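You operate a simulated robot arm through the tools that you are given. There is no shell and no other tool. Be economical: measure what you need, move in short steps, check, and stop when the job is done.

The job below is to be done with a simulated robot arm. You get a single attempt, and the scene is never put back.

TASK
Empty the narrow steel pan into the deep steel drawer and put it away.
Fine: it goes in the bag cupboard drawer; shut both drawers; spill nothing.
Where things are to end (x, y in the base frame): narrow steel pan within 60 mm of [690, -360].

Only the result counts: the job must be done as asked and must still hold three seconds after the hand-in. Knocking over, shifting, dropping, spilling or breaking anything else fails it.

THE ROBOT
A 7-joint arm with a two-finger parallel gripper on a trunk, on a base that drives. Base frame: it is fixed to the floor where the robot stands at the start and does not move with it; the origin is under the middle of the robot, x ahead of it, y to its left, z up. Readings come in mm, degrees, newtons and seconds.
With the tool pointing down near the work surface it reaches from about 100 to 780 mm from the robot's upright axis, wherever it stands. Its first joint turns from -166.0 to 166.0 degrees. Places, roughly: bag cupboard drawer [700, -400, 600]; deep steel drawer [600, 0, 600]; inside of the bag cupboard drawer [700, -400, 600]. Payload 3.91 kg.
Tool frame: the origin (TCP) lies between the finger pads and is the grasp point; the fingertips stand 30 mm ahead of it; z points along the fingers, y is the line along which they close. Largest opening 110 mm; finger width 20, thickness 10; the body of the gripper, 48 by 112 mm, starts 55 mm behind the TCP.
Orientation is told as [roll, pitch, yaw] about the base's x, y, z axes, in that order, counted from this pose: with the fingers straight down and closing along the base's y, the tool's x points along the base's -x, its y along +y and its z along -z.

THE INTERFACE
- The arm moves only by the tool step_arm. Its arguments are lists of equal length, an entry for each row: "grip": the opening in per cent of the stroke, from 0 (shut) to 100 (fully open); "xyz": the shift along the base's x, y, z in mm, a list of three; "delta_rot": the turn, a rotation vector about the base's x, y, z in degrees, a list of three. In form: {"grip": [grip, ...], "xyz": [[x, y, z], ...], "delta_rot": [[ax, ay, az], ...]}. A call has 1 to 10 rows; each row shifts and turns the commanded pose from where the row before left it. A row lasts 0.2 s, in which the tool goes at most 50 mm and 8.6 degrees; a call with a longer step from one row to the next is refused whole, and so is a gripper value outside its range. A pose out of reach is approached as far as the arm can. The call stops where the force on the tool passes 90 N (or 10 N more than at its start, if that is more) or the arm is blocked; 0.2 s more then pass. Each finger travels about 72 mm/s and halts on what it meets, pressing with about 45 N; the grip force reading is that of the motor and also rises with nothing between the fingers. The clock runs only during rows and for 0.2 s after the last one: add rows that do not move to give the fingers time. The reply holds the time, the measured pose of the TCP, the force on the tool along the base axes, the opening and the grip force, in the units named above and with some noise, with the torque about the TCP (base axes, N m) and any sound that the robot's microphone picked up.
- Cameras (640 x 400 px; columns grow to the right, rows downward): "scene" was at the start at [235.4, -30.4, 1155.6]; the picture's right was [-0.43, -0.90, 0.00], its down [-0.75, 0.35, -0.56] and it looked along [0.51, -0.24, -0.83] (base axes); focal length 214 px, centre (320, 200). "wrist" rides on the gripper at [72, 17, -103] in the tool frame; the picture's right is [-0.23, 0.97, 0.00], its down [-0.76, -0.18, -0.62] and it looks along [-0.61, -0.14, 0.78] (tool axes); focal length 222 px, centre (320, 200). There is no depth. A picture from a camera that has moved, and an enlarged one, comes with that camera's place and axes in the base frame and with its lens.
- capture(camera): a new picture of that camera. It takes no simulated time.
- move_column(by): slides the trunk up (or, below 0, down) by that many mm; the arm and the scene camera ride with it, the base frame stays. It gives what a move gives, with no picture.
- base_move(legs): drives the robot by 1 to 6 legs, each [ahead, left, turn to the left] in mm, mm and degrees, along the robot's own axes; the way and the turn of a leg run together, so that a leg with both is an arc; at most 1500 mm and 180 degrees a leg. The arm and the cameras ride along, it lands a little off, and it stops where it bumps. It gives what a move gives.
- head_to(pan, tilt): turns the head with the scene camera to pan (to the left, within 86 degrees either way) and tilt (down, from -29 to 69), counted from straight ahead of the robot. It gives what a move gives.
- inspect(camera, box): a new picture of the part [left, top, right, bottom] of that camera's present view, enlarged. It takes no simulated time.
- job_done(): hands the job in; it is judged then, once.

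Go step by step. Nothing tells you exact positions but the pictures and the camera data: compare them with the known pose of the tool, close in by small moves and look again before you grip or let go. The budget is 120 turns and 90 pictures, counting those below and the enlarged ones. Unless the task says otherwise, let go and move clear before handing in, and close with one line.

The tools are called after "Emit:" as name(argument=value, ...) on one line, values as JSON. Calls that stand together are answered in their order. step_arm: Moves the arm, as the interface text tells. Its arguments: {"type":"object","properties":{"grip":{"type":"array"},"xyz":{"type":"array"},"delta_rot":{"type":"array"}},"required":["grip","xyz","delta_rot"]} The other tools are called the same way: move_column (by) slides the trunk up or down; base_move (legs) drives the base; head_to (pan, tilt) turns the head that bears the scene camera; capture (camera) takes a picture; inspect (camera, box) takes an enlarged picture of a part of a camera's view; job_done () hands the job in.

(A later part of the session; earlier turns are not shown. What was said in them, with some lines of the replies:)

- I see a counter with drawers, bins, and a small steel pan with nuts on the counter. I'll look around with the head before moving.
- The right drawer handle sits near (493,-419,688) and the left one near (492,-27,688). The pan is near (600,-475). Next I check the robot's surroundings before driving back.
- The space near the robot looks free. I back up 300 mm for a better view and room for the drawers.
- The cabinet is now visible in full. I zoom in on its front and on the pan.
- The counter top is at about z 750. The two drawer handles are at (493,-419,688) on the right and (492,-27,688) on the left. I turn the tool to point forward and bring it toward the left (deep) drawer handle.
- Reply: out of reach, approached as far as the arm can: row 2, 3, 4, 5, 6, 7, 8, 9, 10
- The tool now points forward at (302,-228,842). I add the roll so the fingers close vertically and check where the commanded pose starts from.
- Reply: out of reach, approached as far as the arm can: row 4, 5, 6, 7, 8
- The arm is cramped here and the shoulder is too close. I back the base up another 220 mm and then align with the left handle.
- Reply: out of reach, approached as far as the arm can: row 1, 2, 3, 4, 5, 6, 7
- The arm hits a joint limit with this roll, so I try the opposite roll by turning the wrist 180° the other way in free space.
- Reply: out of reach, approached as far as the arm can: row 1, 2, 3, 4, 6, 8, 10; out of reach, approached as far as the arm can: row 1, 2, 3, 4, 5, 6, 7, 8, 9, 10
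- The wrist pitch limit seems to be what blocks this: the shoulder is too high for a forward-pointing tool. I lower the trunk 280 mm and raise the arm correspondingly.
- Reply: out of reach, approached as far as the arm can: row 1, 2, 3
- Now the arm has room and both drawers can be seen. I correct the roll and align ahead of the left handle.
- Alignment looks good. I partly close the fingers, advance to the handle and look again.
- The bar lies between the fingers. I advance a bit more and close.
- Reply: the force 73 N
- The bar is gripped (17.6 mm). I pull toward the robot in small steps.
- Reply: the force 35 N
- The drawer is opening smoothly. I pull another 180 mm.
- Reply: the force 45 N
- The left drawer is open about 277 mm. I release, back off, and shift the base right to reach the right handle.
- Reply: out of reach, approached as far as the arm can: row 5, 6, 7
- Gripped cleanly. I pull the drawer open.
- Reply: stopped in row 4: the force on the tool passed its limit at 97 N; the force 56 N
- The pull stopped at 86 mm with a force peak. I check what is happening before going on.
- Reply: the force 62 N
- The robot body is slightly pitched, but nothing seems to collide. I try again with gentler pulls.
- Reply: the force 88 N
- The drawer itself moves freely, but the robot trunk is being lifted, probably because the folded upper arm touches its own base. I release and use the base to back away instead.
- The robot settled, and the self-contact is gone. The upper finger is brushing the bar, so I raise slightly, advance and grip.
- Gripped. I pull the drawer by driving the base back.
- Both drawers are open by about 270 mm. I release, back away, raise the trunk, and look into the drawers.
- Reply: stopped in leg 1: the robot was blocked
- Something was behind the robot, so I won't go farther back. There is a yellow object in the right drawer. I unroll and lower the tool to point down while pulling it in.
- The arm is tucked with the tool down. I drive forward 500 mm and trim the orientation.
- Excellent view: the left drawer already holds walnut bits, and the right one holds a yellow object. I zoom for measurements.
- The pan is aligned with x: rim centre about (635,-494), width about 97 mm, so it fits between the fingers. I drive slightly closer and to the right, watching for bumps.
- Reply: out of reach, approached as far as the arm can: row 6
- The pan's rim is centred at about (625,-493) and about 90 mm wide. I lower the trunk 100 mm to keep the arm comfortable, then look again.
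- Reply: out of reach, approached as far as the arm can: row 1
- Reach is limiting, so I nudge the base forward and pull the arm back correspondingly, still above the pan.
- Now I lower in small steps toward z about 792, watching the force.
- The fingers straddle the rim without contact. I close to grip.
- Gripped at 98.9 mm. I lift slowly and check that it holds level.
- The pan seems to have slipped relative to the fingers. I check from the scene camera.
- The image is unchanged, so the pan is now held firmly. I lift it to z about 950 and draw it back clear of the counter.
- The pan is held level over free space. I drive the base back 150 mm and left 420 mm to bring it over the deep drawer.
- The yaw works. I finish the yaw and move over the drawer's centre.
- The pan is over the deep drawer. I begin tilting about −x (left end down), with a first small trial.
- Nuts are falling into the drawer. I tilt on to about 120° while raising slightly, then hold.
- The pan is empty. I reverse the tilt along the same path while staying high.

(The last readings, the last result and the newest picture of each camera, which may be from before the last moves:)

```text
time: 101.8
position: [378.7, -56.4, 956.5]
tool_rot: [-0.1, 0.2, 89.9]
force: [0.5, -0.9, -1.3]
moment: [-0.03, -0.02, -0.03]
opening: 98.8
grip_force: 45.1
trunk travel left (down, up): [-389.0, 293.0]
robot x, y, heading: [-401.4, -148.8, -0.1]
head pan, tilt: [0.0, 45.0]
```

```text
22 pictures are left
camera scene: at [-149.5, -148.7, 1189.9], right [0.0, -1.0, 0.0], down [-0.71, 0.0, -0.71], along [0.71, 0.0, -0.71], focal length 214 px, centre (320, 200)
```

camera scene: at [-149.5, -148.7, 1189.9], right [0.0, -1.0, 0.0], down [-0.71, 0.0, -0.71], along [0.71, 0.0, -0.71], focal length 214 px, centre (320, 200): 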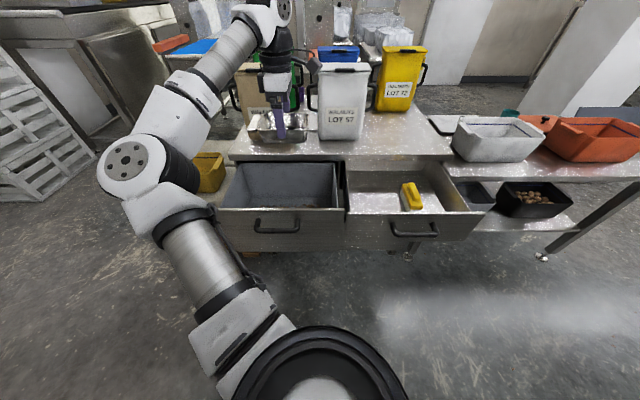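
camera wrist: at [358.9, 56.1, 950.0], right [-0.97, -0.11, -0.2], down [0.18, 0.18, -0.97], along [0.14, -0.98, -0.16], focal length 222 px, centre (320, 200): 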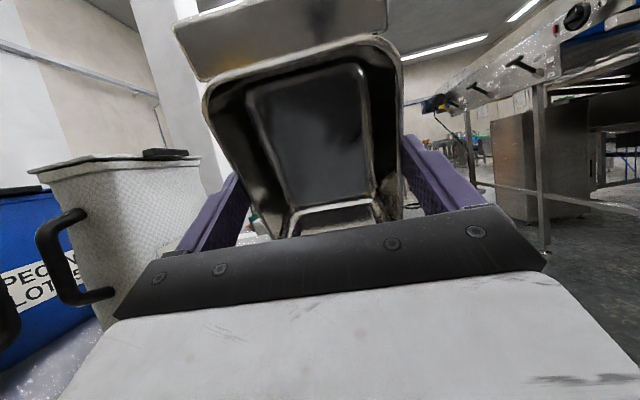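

The pan is level and empty. I yaw back 90° and shift the base right to bring the pan over the right drawer.

Emit:
step_arm(grip=[0, 0, 0, 0, 0, 0, 0, 0, 0, 0], xyz=[[0, 0, 0], [0, 0, 0], [0, 0, 0], [0, 0, 0], [0, 0, 0], [0, 0, 0], [0, 0, 0], [0, 0, 0], [0, 0, 0], [0, 0, 0]], delta_rot=[[0, 0, -8.5], [0, 0, -8.5], [0, 0, -8.5], [0, 0, -8.5], [0, 0, -8.5], [0, 0, -8.5], [0, 0, -8.5], [0, 0, -8.5], [0, 0, -8.5], [0, 0, -8.5]])

Emit:
base_move(legs=[[0, -300, 0]])

Emit:
step_arm(grip=[0, 0], xyz=[[20, 0, -15], [0, 0, -15]], delta_rot=[[0, 0, -5], [0, 0, 0]])

Emit:
capture(camera="scene")

Emit:
capture(camera="wrist")

```text
time: 104.0
position: [379.8, -57.8, 956.8]
tool_rot: [-0.1, 0.4, 4.7]
force: [-1.0, 0.3, -1.4]
moment: [-0.01, 0.02, -0.01]
opening: 98.6
grip_force: 45.4
trunk travel left (down, up): [-389.0, 293.0]
robot x, y, heading: [-400.6, -147.4, -0.0]
head pan, tilt: [0.0, 45.0]
```

```text
time: 106.9
position: [379.0, -356.0, 958.5]
tool_rot: [0.0, 0.4, 4.8]
force: [-0.2, 0.3, -2.4]
moment: [0.01, -0.02, -0.01]
opening: 98.5
grip_force: 45.2
trunk travel left (down, up): [-389.0, 293.0]
robot x, y, heading: [-402.5, -450.1, -0.0]
head pan, tilt: [0.0, 45.0]
```

```text
time: 107.5
position: [397.5, -356.7, 925.6]
tool_rot: [-0.1, 0.3, -0.2]
force: [0.4, -0.2, -2.8]
moment: [0.01, 0.01, 0.01]
opening: 98.6
grip_force: 44.7
trunk travel left (down, up): [-389.0, 293.0]
robot x, y, heading: [-404.2, -447.7, -0.0]
head pan, tilt: [0.0, 45.0]
```

```text
21 pictures are left
camera scene: at [-149.5, -447.5, 1189.9], right [0.0, -1.0, 0.0], down [-0.71, 0.0, -0.71], along [0.71, 0.0, -0.71], focal length 214 px, centre (320, 200)
```

scene: 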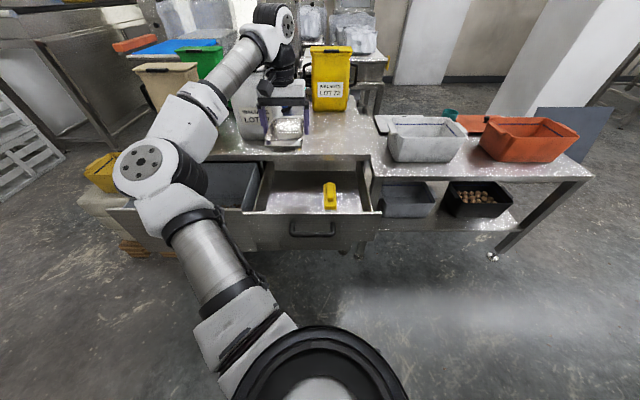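

```text
20 pictures are left
camera wrist: at [325.6, -339.0, 1029.8], right [0.23, 0.97, 0.0], down [0.76, -0.18, 0.62], along [0.6, -0.15, -0.79], focal length 222 px, centre (320, 200)
```

wrist: 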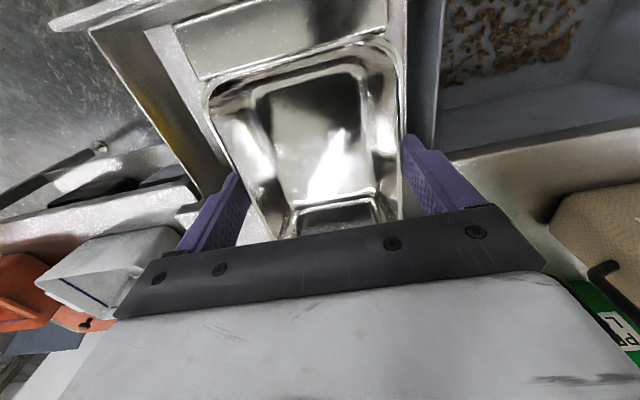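

The pan is empty and positioned over the right drawer with clear margins. I lower it in steps.

Emit:
step_arm(grip=[0, 0, 0, 0, 0, 0, 0, 0, 0, 0], xyz=[[0, 0, -20], [0, 0, -20], [0, 0, -20], [0, 0, -20], [0, 0, -20], [0, 0, -20], [0, 0, -20], [0, 0, -20], [0, 0, -20], [0, 0, -15]], delta_rot=[[0, 0, 0], [0, 0, 0], [0, 0, 0], [0, 0, 0], [0, 0, 0], [0, 0, 0], [0, 0, 0], [0, 0, 0], [0, 0, 0], [0, 0, 0]])

Emit:
capture(camera="scene")

```text
time: 109.7
position: [399.4, -356.0, 732.2]
tool_rot: [-0.1, 0.3, -0.2]
force: [0.1, 0.7, -1.5]
moment: [0.02, 0.02, 0.02]
opening: 98.6
grip_force: 45.2
trunk travel left (down, up): [-389.0, 293.0]
robot x, y, heading: [-401.2, -450.1, 0.1]
head pan, tilt: [0.0, 45.0]
```

```text
19 pictures are left
camera scene: at [-149.5, -447.5, 1189.9], right [0.0, -1.0, 0.0], down [-0.71, 0.0, -0.71], along [0.71, 0.0, -0.71], focal length 214 px, centre (320, 200)
```

scene: 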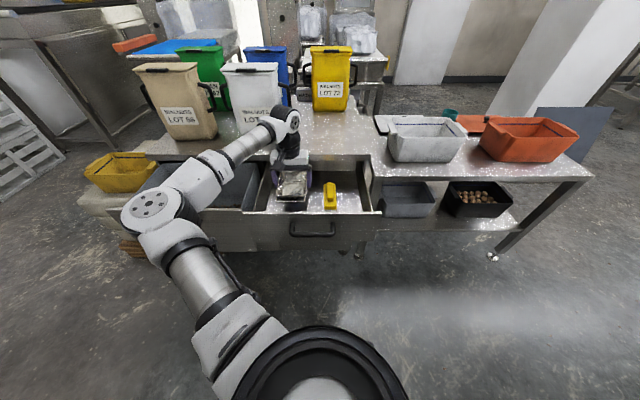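

Emit:
step_arm(grip=[0, 0, 0, 0, 0, 0], xyz=[[0, 0, -7], [0, 0, -7], [0, 0, -7], [0, 0, -7], [0, 0, -6], [0, 0, -5]], delta_rot=[[0, 0, 0], [0, 0, 0], [0, 0, 0], [0, 0, 0], [0, 0, 0], [0, 0, 0]])

Emit:
inspect(camera="scene", box=[230, 120, 390, 240])

```text
time: 111.1
position: [398.8, -355.6, 693.8]
tool_rot: [-0.2, 0.2, -0.2]
force: [0.0, -1.5, -1.1]
moment: [0.04, 0.0, -0.03]
opening: 98.2
grip_force: 45.0
trunk travel left (down, up): [-389.0, 293.0]
robot x, y, heading: [-401.8, -446.2, -0.0]
head pan, tilt: [0.0, 45.0]
```

```text
3.33 times, centred on (310, 180) of scene
camera zoom: at [-149.6, -447.5, 1189.9], right [0.0, -1.0, 0.0], down [-0.71, 0.0, -0.71], along [0.71, 0.0, -0.71], focal length 715 px, centre (353, 267)
```

zoom: 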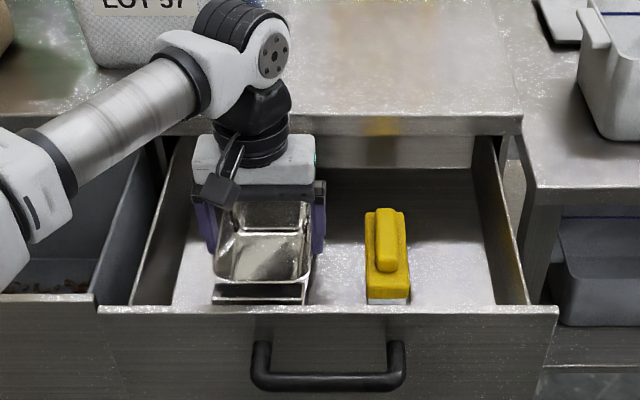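

Emit:
step_arm(grip=[0, 0, 0, 0, 0], xyz=[[0, 0, -4], [0, 0, -4], [0, 0, -4], [0, 0, -4], [0, 0, -3]], delta_rot=[[0, 0, 0], [0, 0, 0], [0, 0, 0], [0, 0, 0], [0, 0, 0]])

```text
time: 112.3
position: [400.5, -355.8, 673.1]
tool_rot: [-0.2, 0.3, -0.2]
force: [-0.1, 0.7, -0.4]
moment: [0.0, 0.01, -0.02]
opening: 98.7
grip_force: 45.2
trunk travel left (down, up): [-389.0, 293.0]
robot x, y, heading: [-402.7, -446.7, -0.1]
head pan, tilt: [0.0, 45.0]
```

Emit:
step_arm(grip=[0, 0, 0, 0], xyz=[[0, 0, -3], [0, 0, -3], [0, 0, -3], [0, 0, 0]], delta_rot=[[0, 0, 0], [0, 0, 0], [0, 0, 0], [0, 0, 0]])

Emit:
inspect(camera="scene", box=[260, 155, 360, 225])

```text
time: 113.3
position: [399.0, -355.9, 665.3]
tool_rot: [-0.3, 0.2, -0.2]
force: [-0.2, -0.3, -1.0]
moment: [0.04, 0.01, 0.02]
opening: 98.5
grip_force: 44.6
trunk travel left (down, up): [-389.0, 293.0]
robot x, y, heading: [-401.3, -450.5, -0.1]
head pan, tilt: [0.0, 45.0]
```

```text
5.71 times, centred on (310, 190) of scene
camera zoom: at [-149.6, -447.5, 1189.9], right [0.0, -1.0, 0.0], down [-0.71, 0.0, -0.71], along [0.71, 0.0, -0.71], focal length 1226 px, centre (377, 257)
```

zoom: 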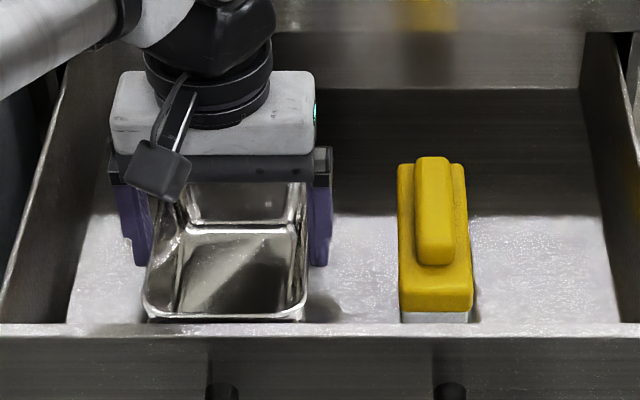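

Emit:
step_arm(grip=[0, 0, 0, 0, 0], xyz=[[0, 0, -3], [0, 0, -3], [0, 0, -3], [0, 0, -3], [0, 0, 0]], delta_rot=[[0, 0, 0], [0, 0, 0], [0, 0, 0], [0, 0, 0], [0, 0, 0]])

```text
time: 114.5
position: [400.0, -356.8, 656.7]
tool_rot: [-0.2, 0.0, -0.2]
force: [2.4, 2.0, 28.6]
moment: [0.01, -0.13, 0.01]
opening: 98.6
grip_force: 45.3
trunk travel left (down, up): [-389.0, 293.0]
robot x, y, heading: [-404.0, -450.0, 0.1]
head pan, tilt: [0.0, 45.0]
```

Contact with the drawer floor (28 N). I open the fingers and lift out.

Emit:
step_arm(grip=[0, 92, 95, 98, 100, 100, 100, 100, 100, 100], xyz=[[0, 0, 2], [0, 0, 0], [0, 0, 0], [0, 0, 0], [0, 0, 0], [0, 0, 5], [0, 0, 8], [0, 0, 10], [0, 0, 10], [0, 0, 10]], delta_rot=[[0, 0, 0], [0, 0, 0], [0, 0, 0], [0, 0, 0], [0, 0, 0], [0, 0, 0], [0, 0, 0], [0, 0, 0], [0, 0, 0], [0, 0, 0]])

Emit:
capture(camera="wrist")

```text
time: 116.7
position: [398.1, -356.6, 699.5]
tool_rot: [-0.1, 0.3, -0.2]
force: [0.9, 0.0, 0.0]
moment: [-0.02, 0.03, 0.0]
opening: 110.1
grip_force: 0.0
trunk travel left (down, up): [-389.0, 293.0]
robot x, y, heading: [-402.8, -445.7, -0.1]
head pan, tilt: [0.0, 45.0]
```

```text
16 pictures are left
camera wrist: at [325.7, -339.3, 802.5], right [0.23, 0.97, 0.0], down [0.76, -0.18, 0.62], along [0.6, -0.15, -0.79], focal length 222 px, centre (320, 200)
```

wrist: 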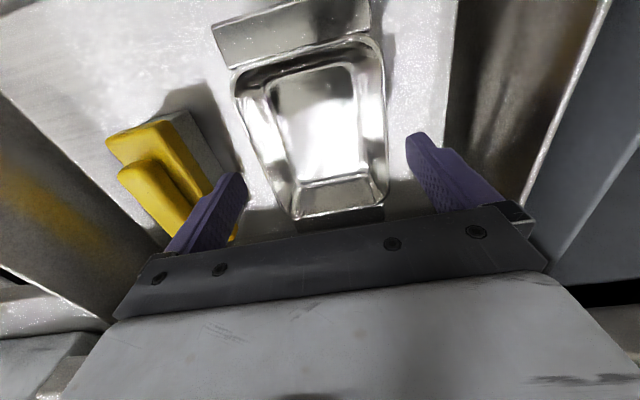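

The pan rests in the drawer. I lift clear, close the fingers, and move in front of the right handle.

Emit:
step_arm(grip=[100, 100, 100, 100, 100, 100, 100, 100, 100, 100], xyz=[[0, 0, 15], [0, 0, 25], [0, 0, 25], [0, 0, 25], [0, 0, 25], [0, 0, 25], [0, 0, 25], [0, 0, 25], [-20, -5, 0], [-30, -10, 0]], delta_rot=[[0, 0, 0], [0, 0, 0], [0, 0, 0], [0, 0, 0], [0, 0, 0], [0, 0, 0], [0, 0, 0], [0, 0, 0], [0, 0, 0], [0, 0, 0]])

Emit:
step_arm(grip=[0, 0, 0, 0, 0, 0, 0], xyz=[[-30, -10, 0], [-30, -10, 0], [-30, -10, 0], [-30, -10, 0], [-30, -10, 0], [-30, 0, 0], [-20, 0, 0]], delta_rot=[[0, 0, 0], [0, 0, 0], [0, 0, 0], [0, 0, 0], [0, 0, 0], [0, 0, 0], [0, 0, 0]])

Emit:
capture(camera="scene")

```text
time: 118.9
position: [348.8, -371.3, 889.3]
tool_rot: [-0.3, 0.3, -0.1]
force: [0.5, -1.2, -0.4]
moment: [0.0, 0.0, -0.01]
opening: 110.1
grip_force: 0.1
trunk travel left (down, up): [-389.0, 293.0]
robot x, y, heading: [-401.1, -447.9, -0.1]
head pan, tilt: [0.0, 45.0]
```

```text
time: 120.5
position: [147.2, -420.0, 888.6]
tool_rot: [-0.1, 0.3, -0.2]
force: [0.5, 0.1, 0.3]
moment: [0.0, -0.01, -0.01]
opening: 0.1
grip_force: 37.6
trunk travel left (down, up): [-389.0, 293.0]
robot x, y, heading: [-401.5, -447.5, -0.1]
head pan, tilt: [0.0, 45.0]
```

```text
15 pictures are left
camera scene: at [-149.7, -447.5, 1190.0], right [0.0, -1.0, 0.0], down [-0.71, 0.0, -0.71], along [0.71, 0.0, -0.71], focal length 214 px, centre (320, 200)
```

scene: 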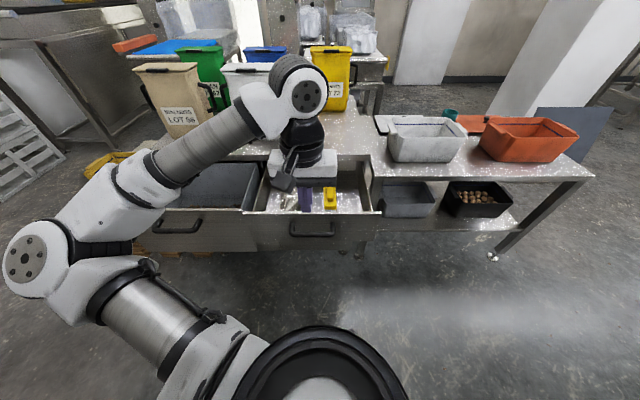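

Emit:
step_arm(grip=[0, 0, 0, 0, 0, 0, 0, 0, 0], xyz=[[0, 0, -21], [0, 0, -21], [0, 0, -21], [0, 0, -21], [0, 0, -21], [0, 0, -21], [0, 0, -21], [0, 0, -21], [0, 0, -21]], delta_rot=[[0, 0, 0], [0, 0, 0], [0, 0, 0], [0, 0, 0], [0, 0, 0], [0, 0, 0], [0, 0, 0], [0, 0, 0], [0, 0, 0]])

Emit:
capture(camera="scene")

```text
time: 122.5
position: [149.1, -419.6, 700.1]
tool_rot: [-0.1, 0.2, -0.2]
force: [-0.7, 0.0, 0.8]
moment: [0.03, -0.01, -0.03]
opening: 0.1
grip_force: 37.3
trunk travel left (down, up): [-389.0, 293.0]
robot x, y, heading: [-406.6, -447.5, 0.1]
head pan, tilt: [0.0, 45.0]
```

```text
14 pictures are left
camera scene: at [-149.7, -447.5, 1190.0], right [0.0, -1.0, 0.0], down [-0.71, 0.0, -0.71], along [0.71, 0.0, -0.71], focal length 214 px, centre (320, 200)
```

scene: 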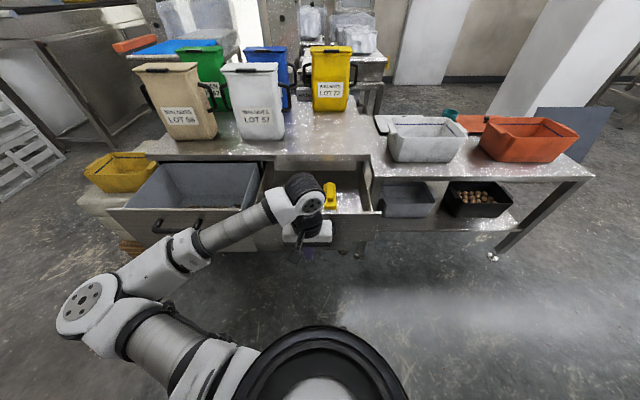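

I push the handle forward slowly to close the right drawer.

Emit:
step_arm(grip=[0, 0, 0, 0, 0, 0, 0, 0, 0, 0], xyz=[[15, 0, 0], [15, 0, 0], [12, 0, 0], [8, 0, 0], [8, 0, 0], [10, 0, 0], [12, 0, 0], [12, 0, 0], [12, 0, 0], [12, 0, 0]], delta_rot=[[0, 0, 0], [0, 0, 0], [0, 0, 0], [0, 0, 0], [0, 0, 0], [0, 0, 0], [0, 0, 0], [0, 0, 0], [0, 0, 0], [0, 0, 0]])

Emit:
capture(camera="scene")

```text
time: 124.7
position: [265.9, -421.0, 698.8]
tool_rot: [-0.1, 0.3, -0.2]
force: [0.0, -1.2, -1.3]
moment: [0.03, -0.01, 0.0]
opening: 0.0
grip_force: 37.8
trunk travel left (down, up): [-389.0, 293.0]
robot x, y, heading: [-401.2, -446.7, -0.2]
head pan, tilt: [0.0, 45.0]
```

```text
13 pictures are left
camera scene: at [-149.7, -447.5, 1189.9], right [0.0, -1.0, 0.0], down [-0.71, 0.0, -0.71], along [0.71, 0.0, -0.71], focal length 214 px, centre (320, 200)
```

scene: 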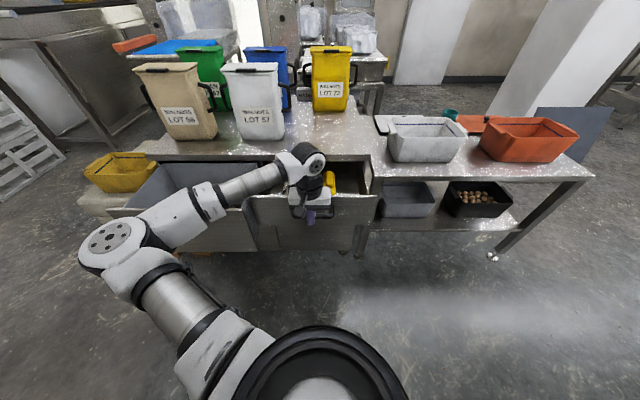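

Emit:
step_arm(grip=[0, 0, 0, 0, 0, 0, 0, 0, 0, 0], xyz=[[8, 0, 0], [12, 0, 0], [14, 0, 0], [14, 0, 0], [14, 0, 0], [14, 0, 0], [14, 0, 0], [14, 0, 0], [14, 0, 0], [12, 0, 0]], delta_rot=[[0, 0, 0], [0, 0, 0], [0, 0, 0], [0, 0, 0], [0, 0, 0], [0, 0, 0], [0, 0, 0], [0, 0, 0], [0, 0, 0], [0, 0, 0]])

Emit:
step_arm(grip=[0, 0, 0, 0, 0, 0, 0], xyz=[[10, 0, 0], [10, 0, 0], [10, 0, 0], [10, 0, 0], [8, 0, 0], [6, 0, 0], [6, 0, 0]], delta_rot=[[0, 0, 0], [0, 0, 0], [0, 0, 0], [0, 0, 0], [0, 0, 0], [0, 0, 0], [0, 0, 0]])

Emit:
inspect(camera="scene", box=[220, 100, 400, 240])

```text
time: 126.9
position: [395.7, -420.0, 699.9]
tool_rot: [0.1, 0.3, -0.2]
force: [0.1, -0.1, -0.6]
moment: [0.0, -0.02, 0.03]
opening: 0.0
grip_force: 37.6
trunk travel left (down, up): [-389.0, 293.0]
robot x, y, heading: [-397.9, -448.8, 0.2]
head pan, tilt: [0.0, 45.0]
```

```text
time: 128.5
position: [455.1, -420.9, 700.3]
tool_rot: [0.0, 0.3, -0.1]
force: [0.0, 0.9, 0.0]
moment: [0.01, -0.02, 0.0]
opening: 0.0
grip_force: 37.5
trunk travel left (down, up): [-389.0, 293.0]
robot x, y, heading: [-403.3, -448.9, 0.1]
head pan, tilt: [0.0, 45.0]
```

```text
2.86 times, centred on (310, 170) of scene
camera zoom: at [-149.6, -447.5, 1189.9], right [0.0, -1.0, 0.0], down [-0.71, 0.0, -0.71], along [0.71, 0.0, -0.71], focal length 613 px, centre (349, 286)
```

zoom: 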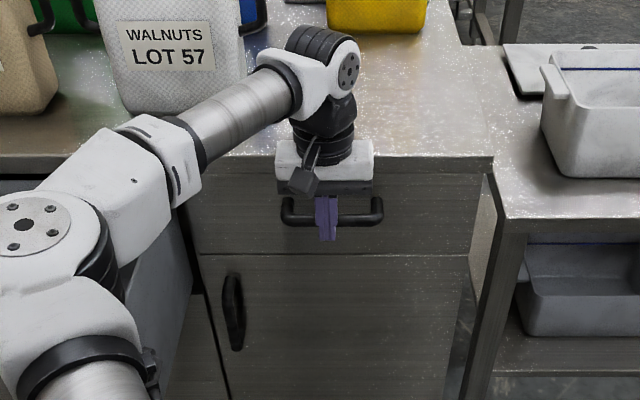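

Emit:
step_arm(grip=[0, 0, 0, 0, 0, 0], xyz=[[4, 0, 0], [4, 0, 0], [4, 0, 0], [4, 0, 0], [3, 0, 0], [0, 0, 0]], delta_rot=[[0, 0, 0], [0, 0, 0], [0, 0, 0], [0, 0, 0], [0, 0, 0], [0, 0, 0]])

```text
time: 129.7
position: [462.9, -420.8, 696.2]
tool_rot: [0.1, 2.3, -0.3]
force: [-16.2, -1.0, 1.7]
moment: [0.26, 0.24, 0.04]
opening: 0.0
grip_force: 37.4
trunk travel left (down, up): [-389.0, 293.0]
robot x, y, heading: [-403.5, -446.9, -0.1]
head pan, tilt: [0.0, 45.0]
stopped in row 5: the force on the tool passed its limit at 95 N (the readings are from after the stop); the commanded pose is now the measured one
```

The drawer hit its stop. I back off, lift, and check the front.

Emit:
step_arm(grip=[0, 0, 0, 0, 0, 0, 0, 0, 0, 0], xyz=[[-15, 0, 0], [-30, 0, 0], [-40, 0, 0], [-40, 0, 10], [-40, 0, 30], [-40, 0, 35], [-40, 0, 35], [-40, 0, 35], [-30, 0, 35], [0, 0, 20]], delta_rot=[[0, -2.3, 0], [0, 0, 0], [0, 0, 0], [0, 0, 0], [0, 0, 0], [0, 0, 0], [0, 0, 0], [0, 0, 0], [0, 0, 0], [0, 0, 0]])

Emit:
base_move(legs=[[0, 392, 0]])

Emit:
capture(camera="scene")

```text
refused: row 6 steps farther than a row can; nothing moved
```

```text
time: 132.0
position: [462.6, -221.1, 697.8]
tool_rot: [-2.1, 1.8, -2.5]
force: [-0.4, -1.0, -0.2]
moment: [0.03, -0.03, -0.04]
opening: 0.0
grip_force: 37.3
trunk travel left (down, up): [-389.0, 293.0]
robot x, y, heading: [-403.2, -214.6, -0.6]
head pan, tilt: [0.0, 45.0]
stopped in leg 1: the force on the tool passed its limit at 104 N (the readings are from after the stop); the commanded pose is now the measured one
```

```text
11 pictures are left
camera scene: at [-151.1, -218.0, 1189.9], right [-0.01, -1.0, 0.0], down [-0.71, 0.0, -0.71], along [0.71, 0.0, -0.71], focal length 214 px, centre (320, 200)
```

scene: 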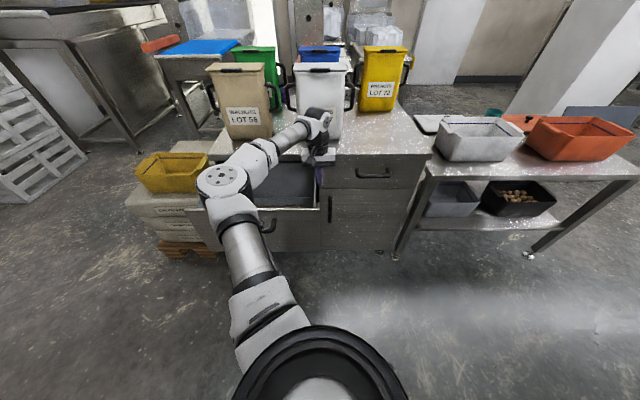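

That batch was a mistake: the arm move was refused and the base drove sideways, stopping against the left drawer's side. Nothing appears displaced; I ease off right, back and up.

Emit:
step_arm(grip=[0, 0, 0, 0, 0, 0, 0, 0, 0, 0], xyz=[[0, -15, 0], [-5, -25, 0], [0, 0, 25], [0, 0, 30], [0, 0, 30], [0, 0, 30], [-20, 0, 30], [-30, 0, 30], [-40, 0, 20], [-40, 0, 20]], delta_rot=[[0, 0, 0], [0, 0, 0], [0, 0, 0], [0, 0, 0], [0, 0, 0], [0, 0, 0], [0, 0, 0], [0, 0, 0], [0, 0, 0], [0, 0, 0]])

Emit:
capture(camera="scene")

```text
time: 134.2
position: [327.5, -260.4, 912.4]
tool_rot: [-2.1, 1.8, -2.5]
force: [-0.5, 0.4, 0.1]
moment: [0.0, -0.04, -0.03]
opening: 0.0
grip_force: 37.6
trunk travel left (down, up): [-389.0, 293.0]
robot x, y, heading: [-405.4, -217.5, -0.2]
head pan, tilt: [0.0, 45.0]
```

```text
10 pictures are left
camera scene: at [-151.2, -218.0, 1190.0], right [-0.01, -1.0, 0.0], down [-0.71, 0.0, -0.71], along [0.71, 0.0, -0.71], focal length 214 px, centre (320, 200)
```

scene: 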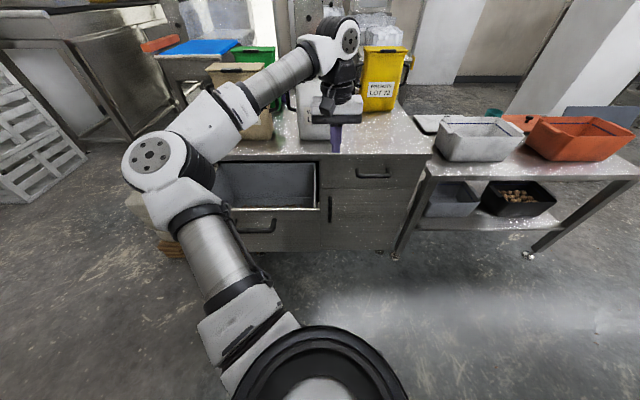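

Emit:
inspect(camera="scene", box=[210, 120, 430, 260])

```text
2.86 times, centred on (320, 190) of scene
camera zoom: at [-151.2, -218.0, 1190.0], right [-0.01, -1.0, 0.0], down [-0.71, 0.0, -0.71], along [0.71, 0.0, -0.71], focal length 613 px, centre (320, 229)
```

zoom: 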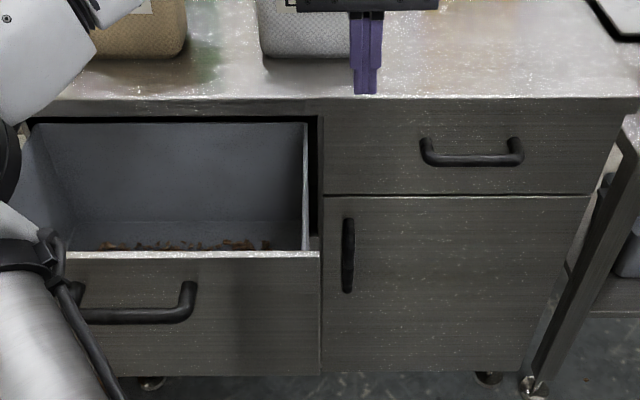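

The right drawer is flush. I retract the arm, shift the base left and line up with the left handle.

Emit:
step_arm(grip=[0, 0, 0, 0, 0, 0], xyz=[[-30, 0, 0], [-30, 0, 0], [-30, 0, 0], [-30, 0, 0], [-30, 0, 0], [-30, 0, 0]], delta_rot=[[2.1, 0, 2.5], [0, -1.8, 0], [0, 0, 0], [0, 0, 0], [0, 0, 0], [0, 0, 0]])

Emit:
base_move(legs=[[0, 200, 0]])

```text
time: 135.6
position: [146.8, -260.1, 913.3]
tool_rot: [0.0, 0.0, 0.0]
force: [-0.4, -0.1, -1.0]
moment: [-0.02, 0.0, 0.01]
opening: 0.3
grip_force: 37.2
trunk travel left (down, up): [-389.0, 293.0]
robot x, y, heading: [-405.3, -216.7, -0.8]
head pan, tilt: [0.0, 45.0]
```

```text
time: 137.8
position: [148.8, -61.0, 913.0]
tool_rot: [0.0, 0.0, -0.2]
force: [-0.8, 0.4, 0.0]
moment: [-0.04, 0.01, -0.01]
opening: 0.1
grip_force: 37.6
trunk travel left (down, up): [-389.0, 293.0]
robot x, y, heading: [-400.9, -17.3, -0.5]
head pan, tilt: [0.0, 45.0]
```

Emit:
step_arm(grip=[0, 0, 0, 0, 0, 0, 0, 0, 0], xyz=[[0, 10, -23], [0, 10, -23], [0, 10, -23], [0, 4, -24], [0, 0, -24], [0, 0, -24], [0, 0, -24], [0, 0, -24], [0, 0, -24]], delta_rot=[[0, 0, 0], [0, 0, 0], [0, 0, 0], [0, 0, 0], [0, 0, 0], [0, 0, 0], [0, 0, 0], [0, 0, 0], [0, 0, 0]])

Emit:
capture(camera="scene")

```text
time: 139.8
position: [148.7, -27.9, 699.7]
tool_rot: [-0.1, -0.1, -0.1]
force: [0.2, -0.1, 0.0]
moment: [0.0, 0.02, -0.01]
opening: 0.0
grip_force: 37.0
trunk travel left (down, up): [-389.0, 293.0]
robot x, y, heading: [-402.0, -14.5, -0.3]
head pan, tilt: [0.0, 45.0]
```

```text
8 pictures are left
camera scene: at [-149.3, -17.3, 1190.0], right [-0.01, -1.0, 0.0], down [-0.71, 0.01, -0.71], along [0.71, -0.01, -0.71], focal length 214 px, centre (320, 200)
```

scene: 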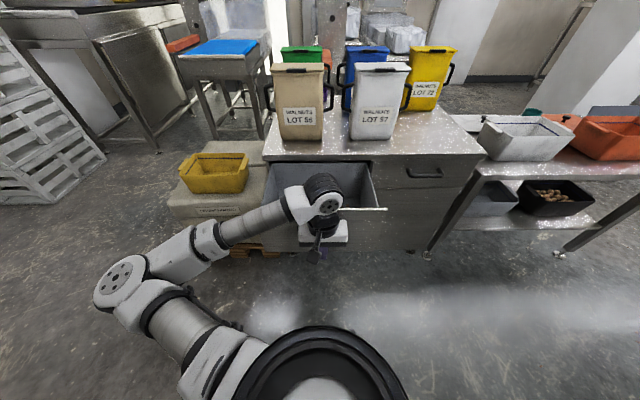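

The tool is in front of the left handle. I push it closed slowly.

Emit:
step_arm(grip=[0, 0, 0, 0, 0, 0, 0, 0, 0, 0], xyz=[[15, 0, 0], [15, 0, 0], [12, 0, 0], [8, 0, 0], [8, 0, 0], [10, 0, 0], [14, 0, 0], [15, 0, 0], [15, 0, 0], [15, 0, 0]], delta_rot=[[0, 0, 0], [0, 0, 0], [0, 0, 0], [0, 0, 0], [0, 0, 0], [0, 0, 0], [0, 0, 0], [0, 0, 0], [0, 0, 0], [0, 0, 0]])

Emit:
step_arm(grip=[0, 0, 0, 0, 0, 0, 0, 0, 0, 0], xyz=[[10, 0, 0], [15, 0, 0], [15, 0, 0], [15, 0, 0], [15, 0, 0], [15, 0, 0], [15, 0, 0], [15, 0, 0], [12, 0, 0], [10, 0, 0]], delta_rot=[[0, 0, 0], [0, 0, 0], [0, 0, 0], [0, 0, 0], [0, 0, 0], [0, 0, 0], [0, 0, 0], [0, 0, 0], [0, 0, 0], [0, 0, 0]])

Emit:
capture(camera="scene")

```text
time: 142.0
position: [276.1, -27.9, 699.6]
tool_rot: [0.0, 0.0, -0.1]
force: [-0.2, -0.1, -0.8]
moment: [-0.02, 0.02, 0.0]
opening: 0.0
grip_force: 37.5
trunk travel left (down, up): [-389.0, 293.0]
robot x, y, heading: [-399.6, -11.5, -0.7]
head pan, tilt: [0.0, 45.0]
```

```text
time: 144.2
position: [413.9, -27.1, 699.8]
tool_rot: [-0.1, 0.1, -0.2]
force: [-0.9, -1.1, -1.8]
moment: [-0.05, 0.05, 0.0]
opening: 0.0
grip_force: 37.4
trunk travel left (down, up): [-389.0, 293.0]
robot x, y, heading: [-398.9, -15.3, -0.4]
head pan, tilt: [0.0, 45.0]
```

```text
7 pictures are left
camera scene: at [-149.3, -17.3, 1189.9], right [-0.01, -1.0, 0.0], down [-0.71, 0.01, -0.71], along [0.71, -0.01, -0.71], focal length 214 px, centre (320, 200)
```

scene: 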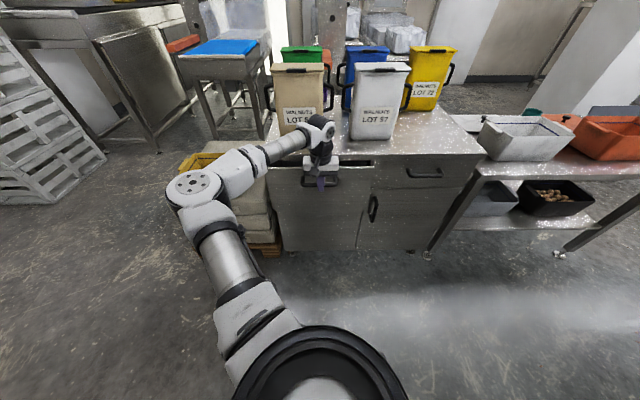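

Emit:
step_arm(grip=[0, 0, 0, 0, 0, 0], xyz=[[8, 0, 0], [8, 0, 0], [8, 0, 0], [8, 0, 0], [6, 0, 0], [5, 0, 0]], delta_rot=[[0, 0, 0], [0, 0, 0], [0, 0, 0], [0, 0, 0], [0, 0, 0], [0, 0, 0]])

Emit:
step_arm(grip=[0, 0, 0, 0], xyz=[[3, 0, 0], [3, 0, 0], [3, 0, 0], [0, 0, 0]], delta_rot=[[0, 0, 0], [0, 0, 0], [0, 0, 0], [0, 0, 0]])

```text
time: 145.6
position: [456.1, -27.8, 698.9]
tool_rot: [0.0, 0.0, -0.1]
force: [0.0, -1.1, -0.4]
moment: [0.04, 0.01, 0.0]
opening: 0.0
grip_force: 37.5
trunk travel left (down, up): [-389.0, 293.0]
robot x, y, heading: [-400.4, -15.6, -0.5]
head pan, tilt: [0.0, 45.0]
```

```text
time: 146.6
position: [461.8, -26.7, 700.5]
tool_rot: [0.0, 0.5, -0.4]
force: [-42.8, 1.4, -2.5]
moment: [-0.63, 0.83, 0.0]
opening: 0.1
grip_force: 37.6
trunk travel left (down, up): [-389.0, 293.0]
robot x, y, heading: [-403.7, -15.3, -0.5]
head pan, tilt: [0.0, 45.0]
```

The left drawer is against its stop. I back off, rise clear, and check both fronts.

Emit:
step_arm(grip=[0, 0, 0, 0, 0, 0, 0, 0, 0, 0], xyz=[[-10, 0, 0], [-25, 0, 0], [-35, 0, 0], [-35, 0, 0], [-35, 0, 10], [-30, 0, 25], [-30, 0, 30], [-30, 0, 30], [-30, 0, 30], [0, 0, 30]], delta_rot=[[0, 0, 0], [0, 0, 0], [0, 0, 0], [0, 0, 0], [0, 0, 0], [0, 0, 0], [0, 0, 0], [0, 0, 0], [0, 0, 0], [0, 0, 0]])

Emit:
base_move(legs=[[-150, -200, 0]])

Emit:
capture(camera="scene")

Emit:
inspect(camera="scene", box=[210, 80, 430, 220])

```text
time: 148.8
position: [205.2, -26.7, 854.8]
tool_rot: [0.1, 0.0, -0.2]
force: [0.7, 0.7, -0.5]
moment: [0.0, 0.02, 0.03]
opening: 0.0
grip_force: 38.0
trunk travel left (down, up): [-389.0, 293.0]
robot x, y, heading: [-399.8, -17.2, -0.8]
head pan, tilt: [0.0, 45.0]
```

```text
time: 151.0
position: [52.5, -221.9, 853.4]
tool_rot: [-0.1, 0.1, -0.3]
force: [-0.2, -0.7, -0.2]
moment: [0.06, 0.0, 0.01]
opening: 0.0
grip_force: 37.5
trunk travel left (down, up): [-389.0, 293.0]
robot x, y, heading: [-555.1, -211.2, -0.7]
head pan, tilt: [0.0, 45.0]
```

```text
6 pictures are left
camera scene: at [-301.1, -213.4, 1190.0], right [-0.01, -1.0, 0.0], down [-0.71, 0.01, -0.71], along [0.71, -0.01, -0.71], focal length 214 px, centre (320, 200)
```

scene: 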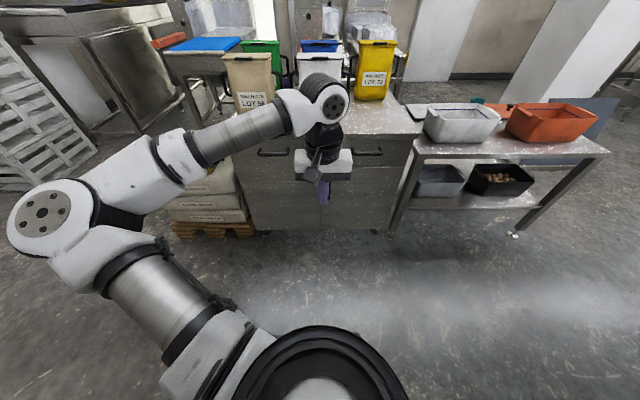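

```text
2.86 times, centred on (320, 150) of scene
camera zoom: at [-301.1, -213.4, 1190.0], right [-0.01, -1.0, 0.0], down [-0.71, 0.01, -0.71], along [0.71, -0.01, -0.71], focal length 613 px, centre (320, 343)
```

zoom: 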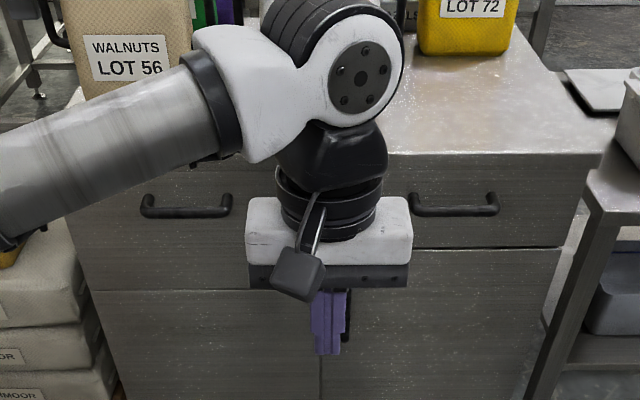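

Both drawer fronts are flush, the counter is undisturbed, and the arm is clear. I hand in.

Emit:
job_done()

```text
The job is handed in.
```

The narrow steel pan was emptied into the deep steel drawer and put in the bag cupboard drawer. Both drawers are shut, and I saw no spill. I put the pan's final position at about [670, -356], worked out from how far the drawer was open rather than seen once it was shut. While closing up, the tool bumped the side of the deep drawer once; nothing looked displaced afterwards.
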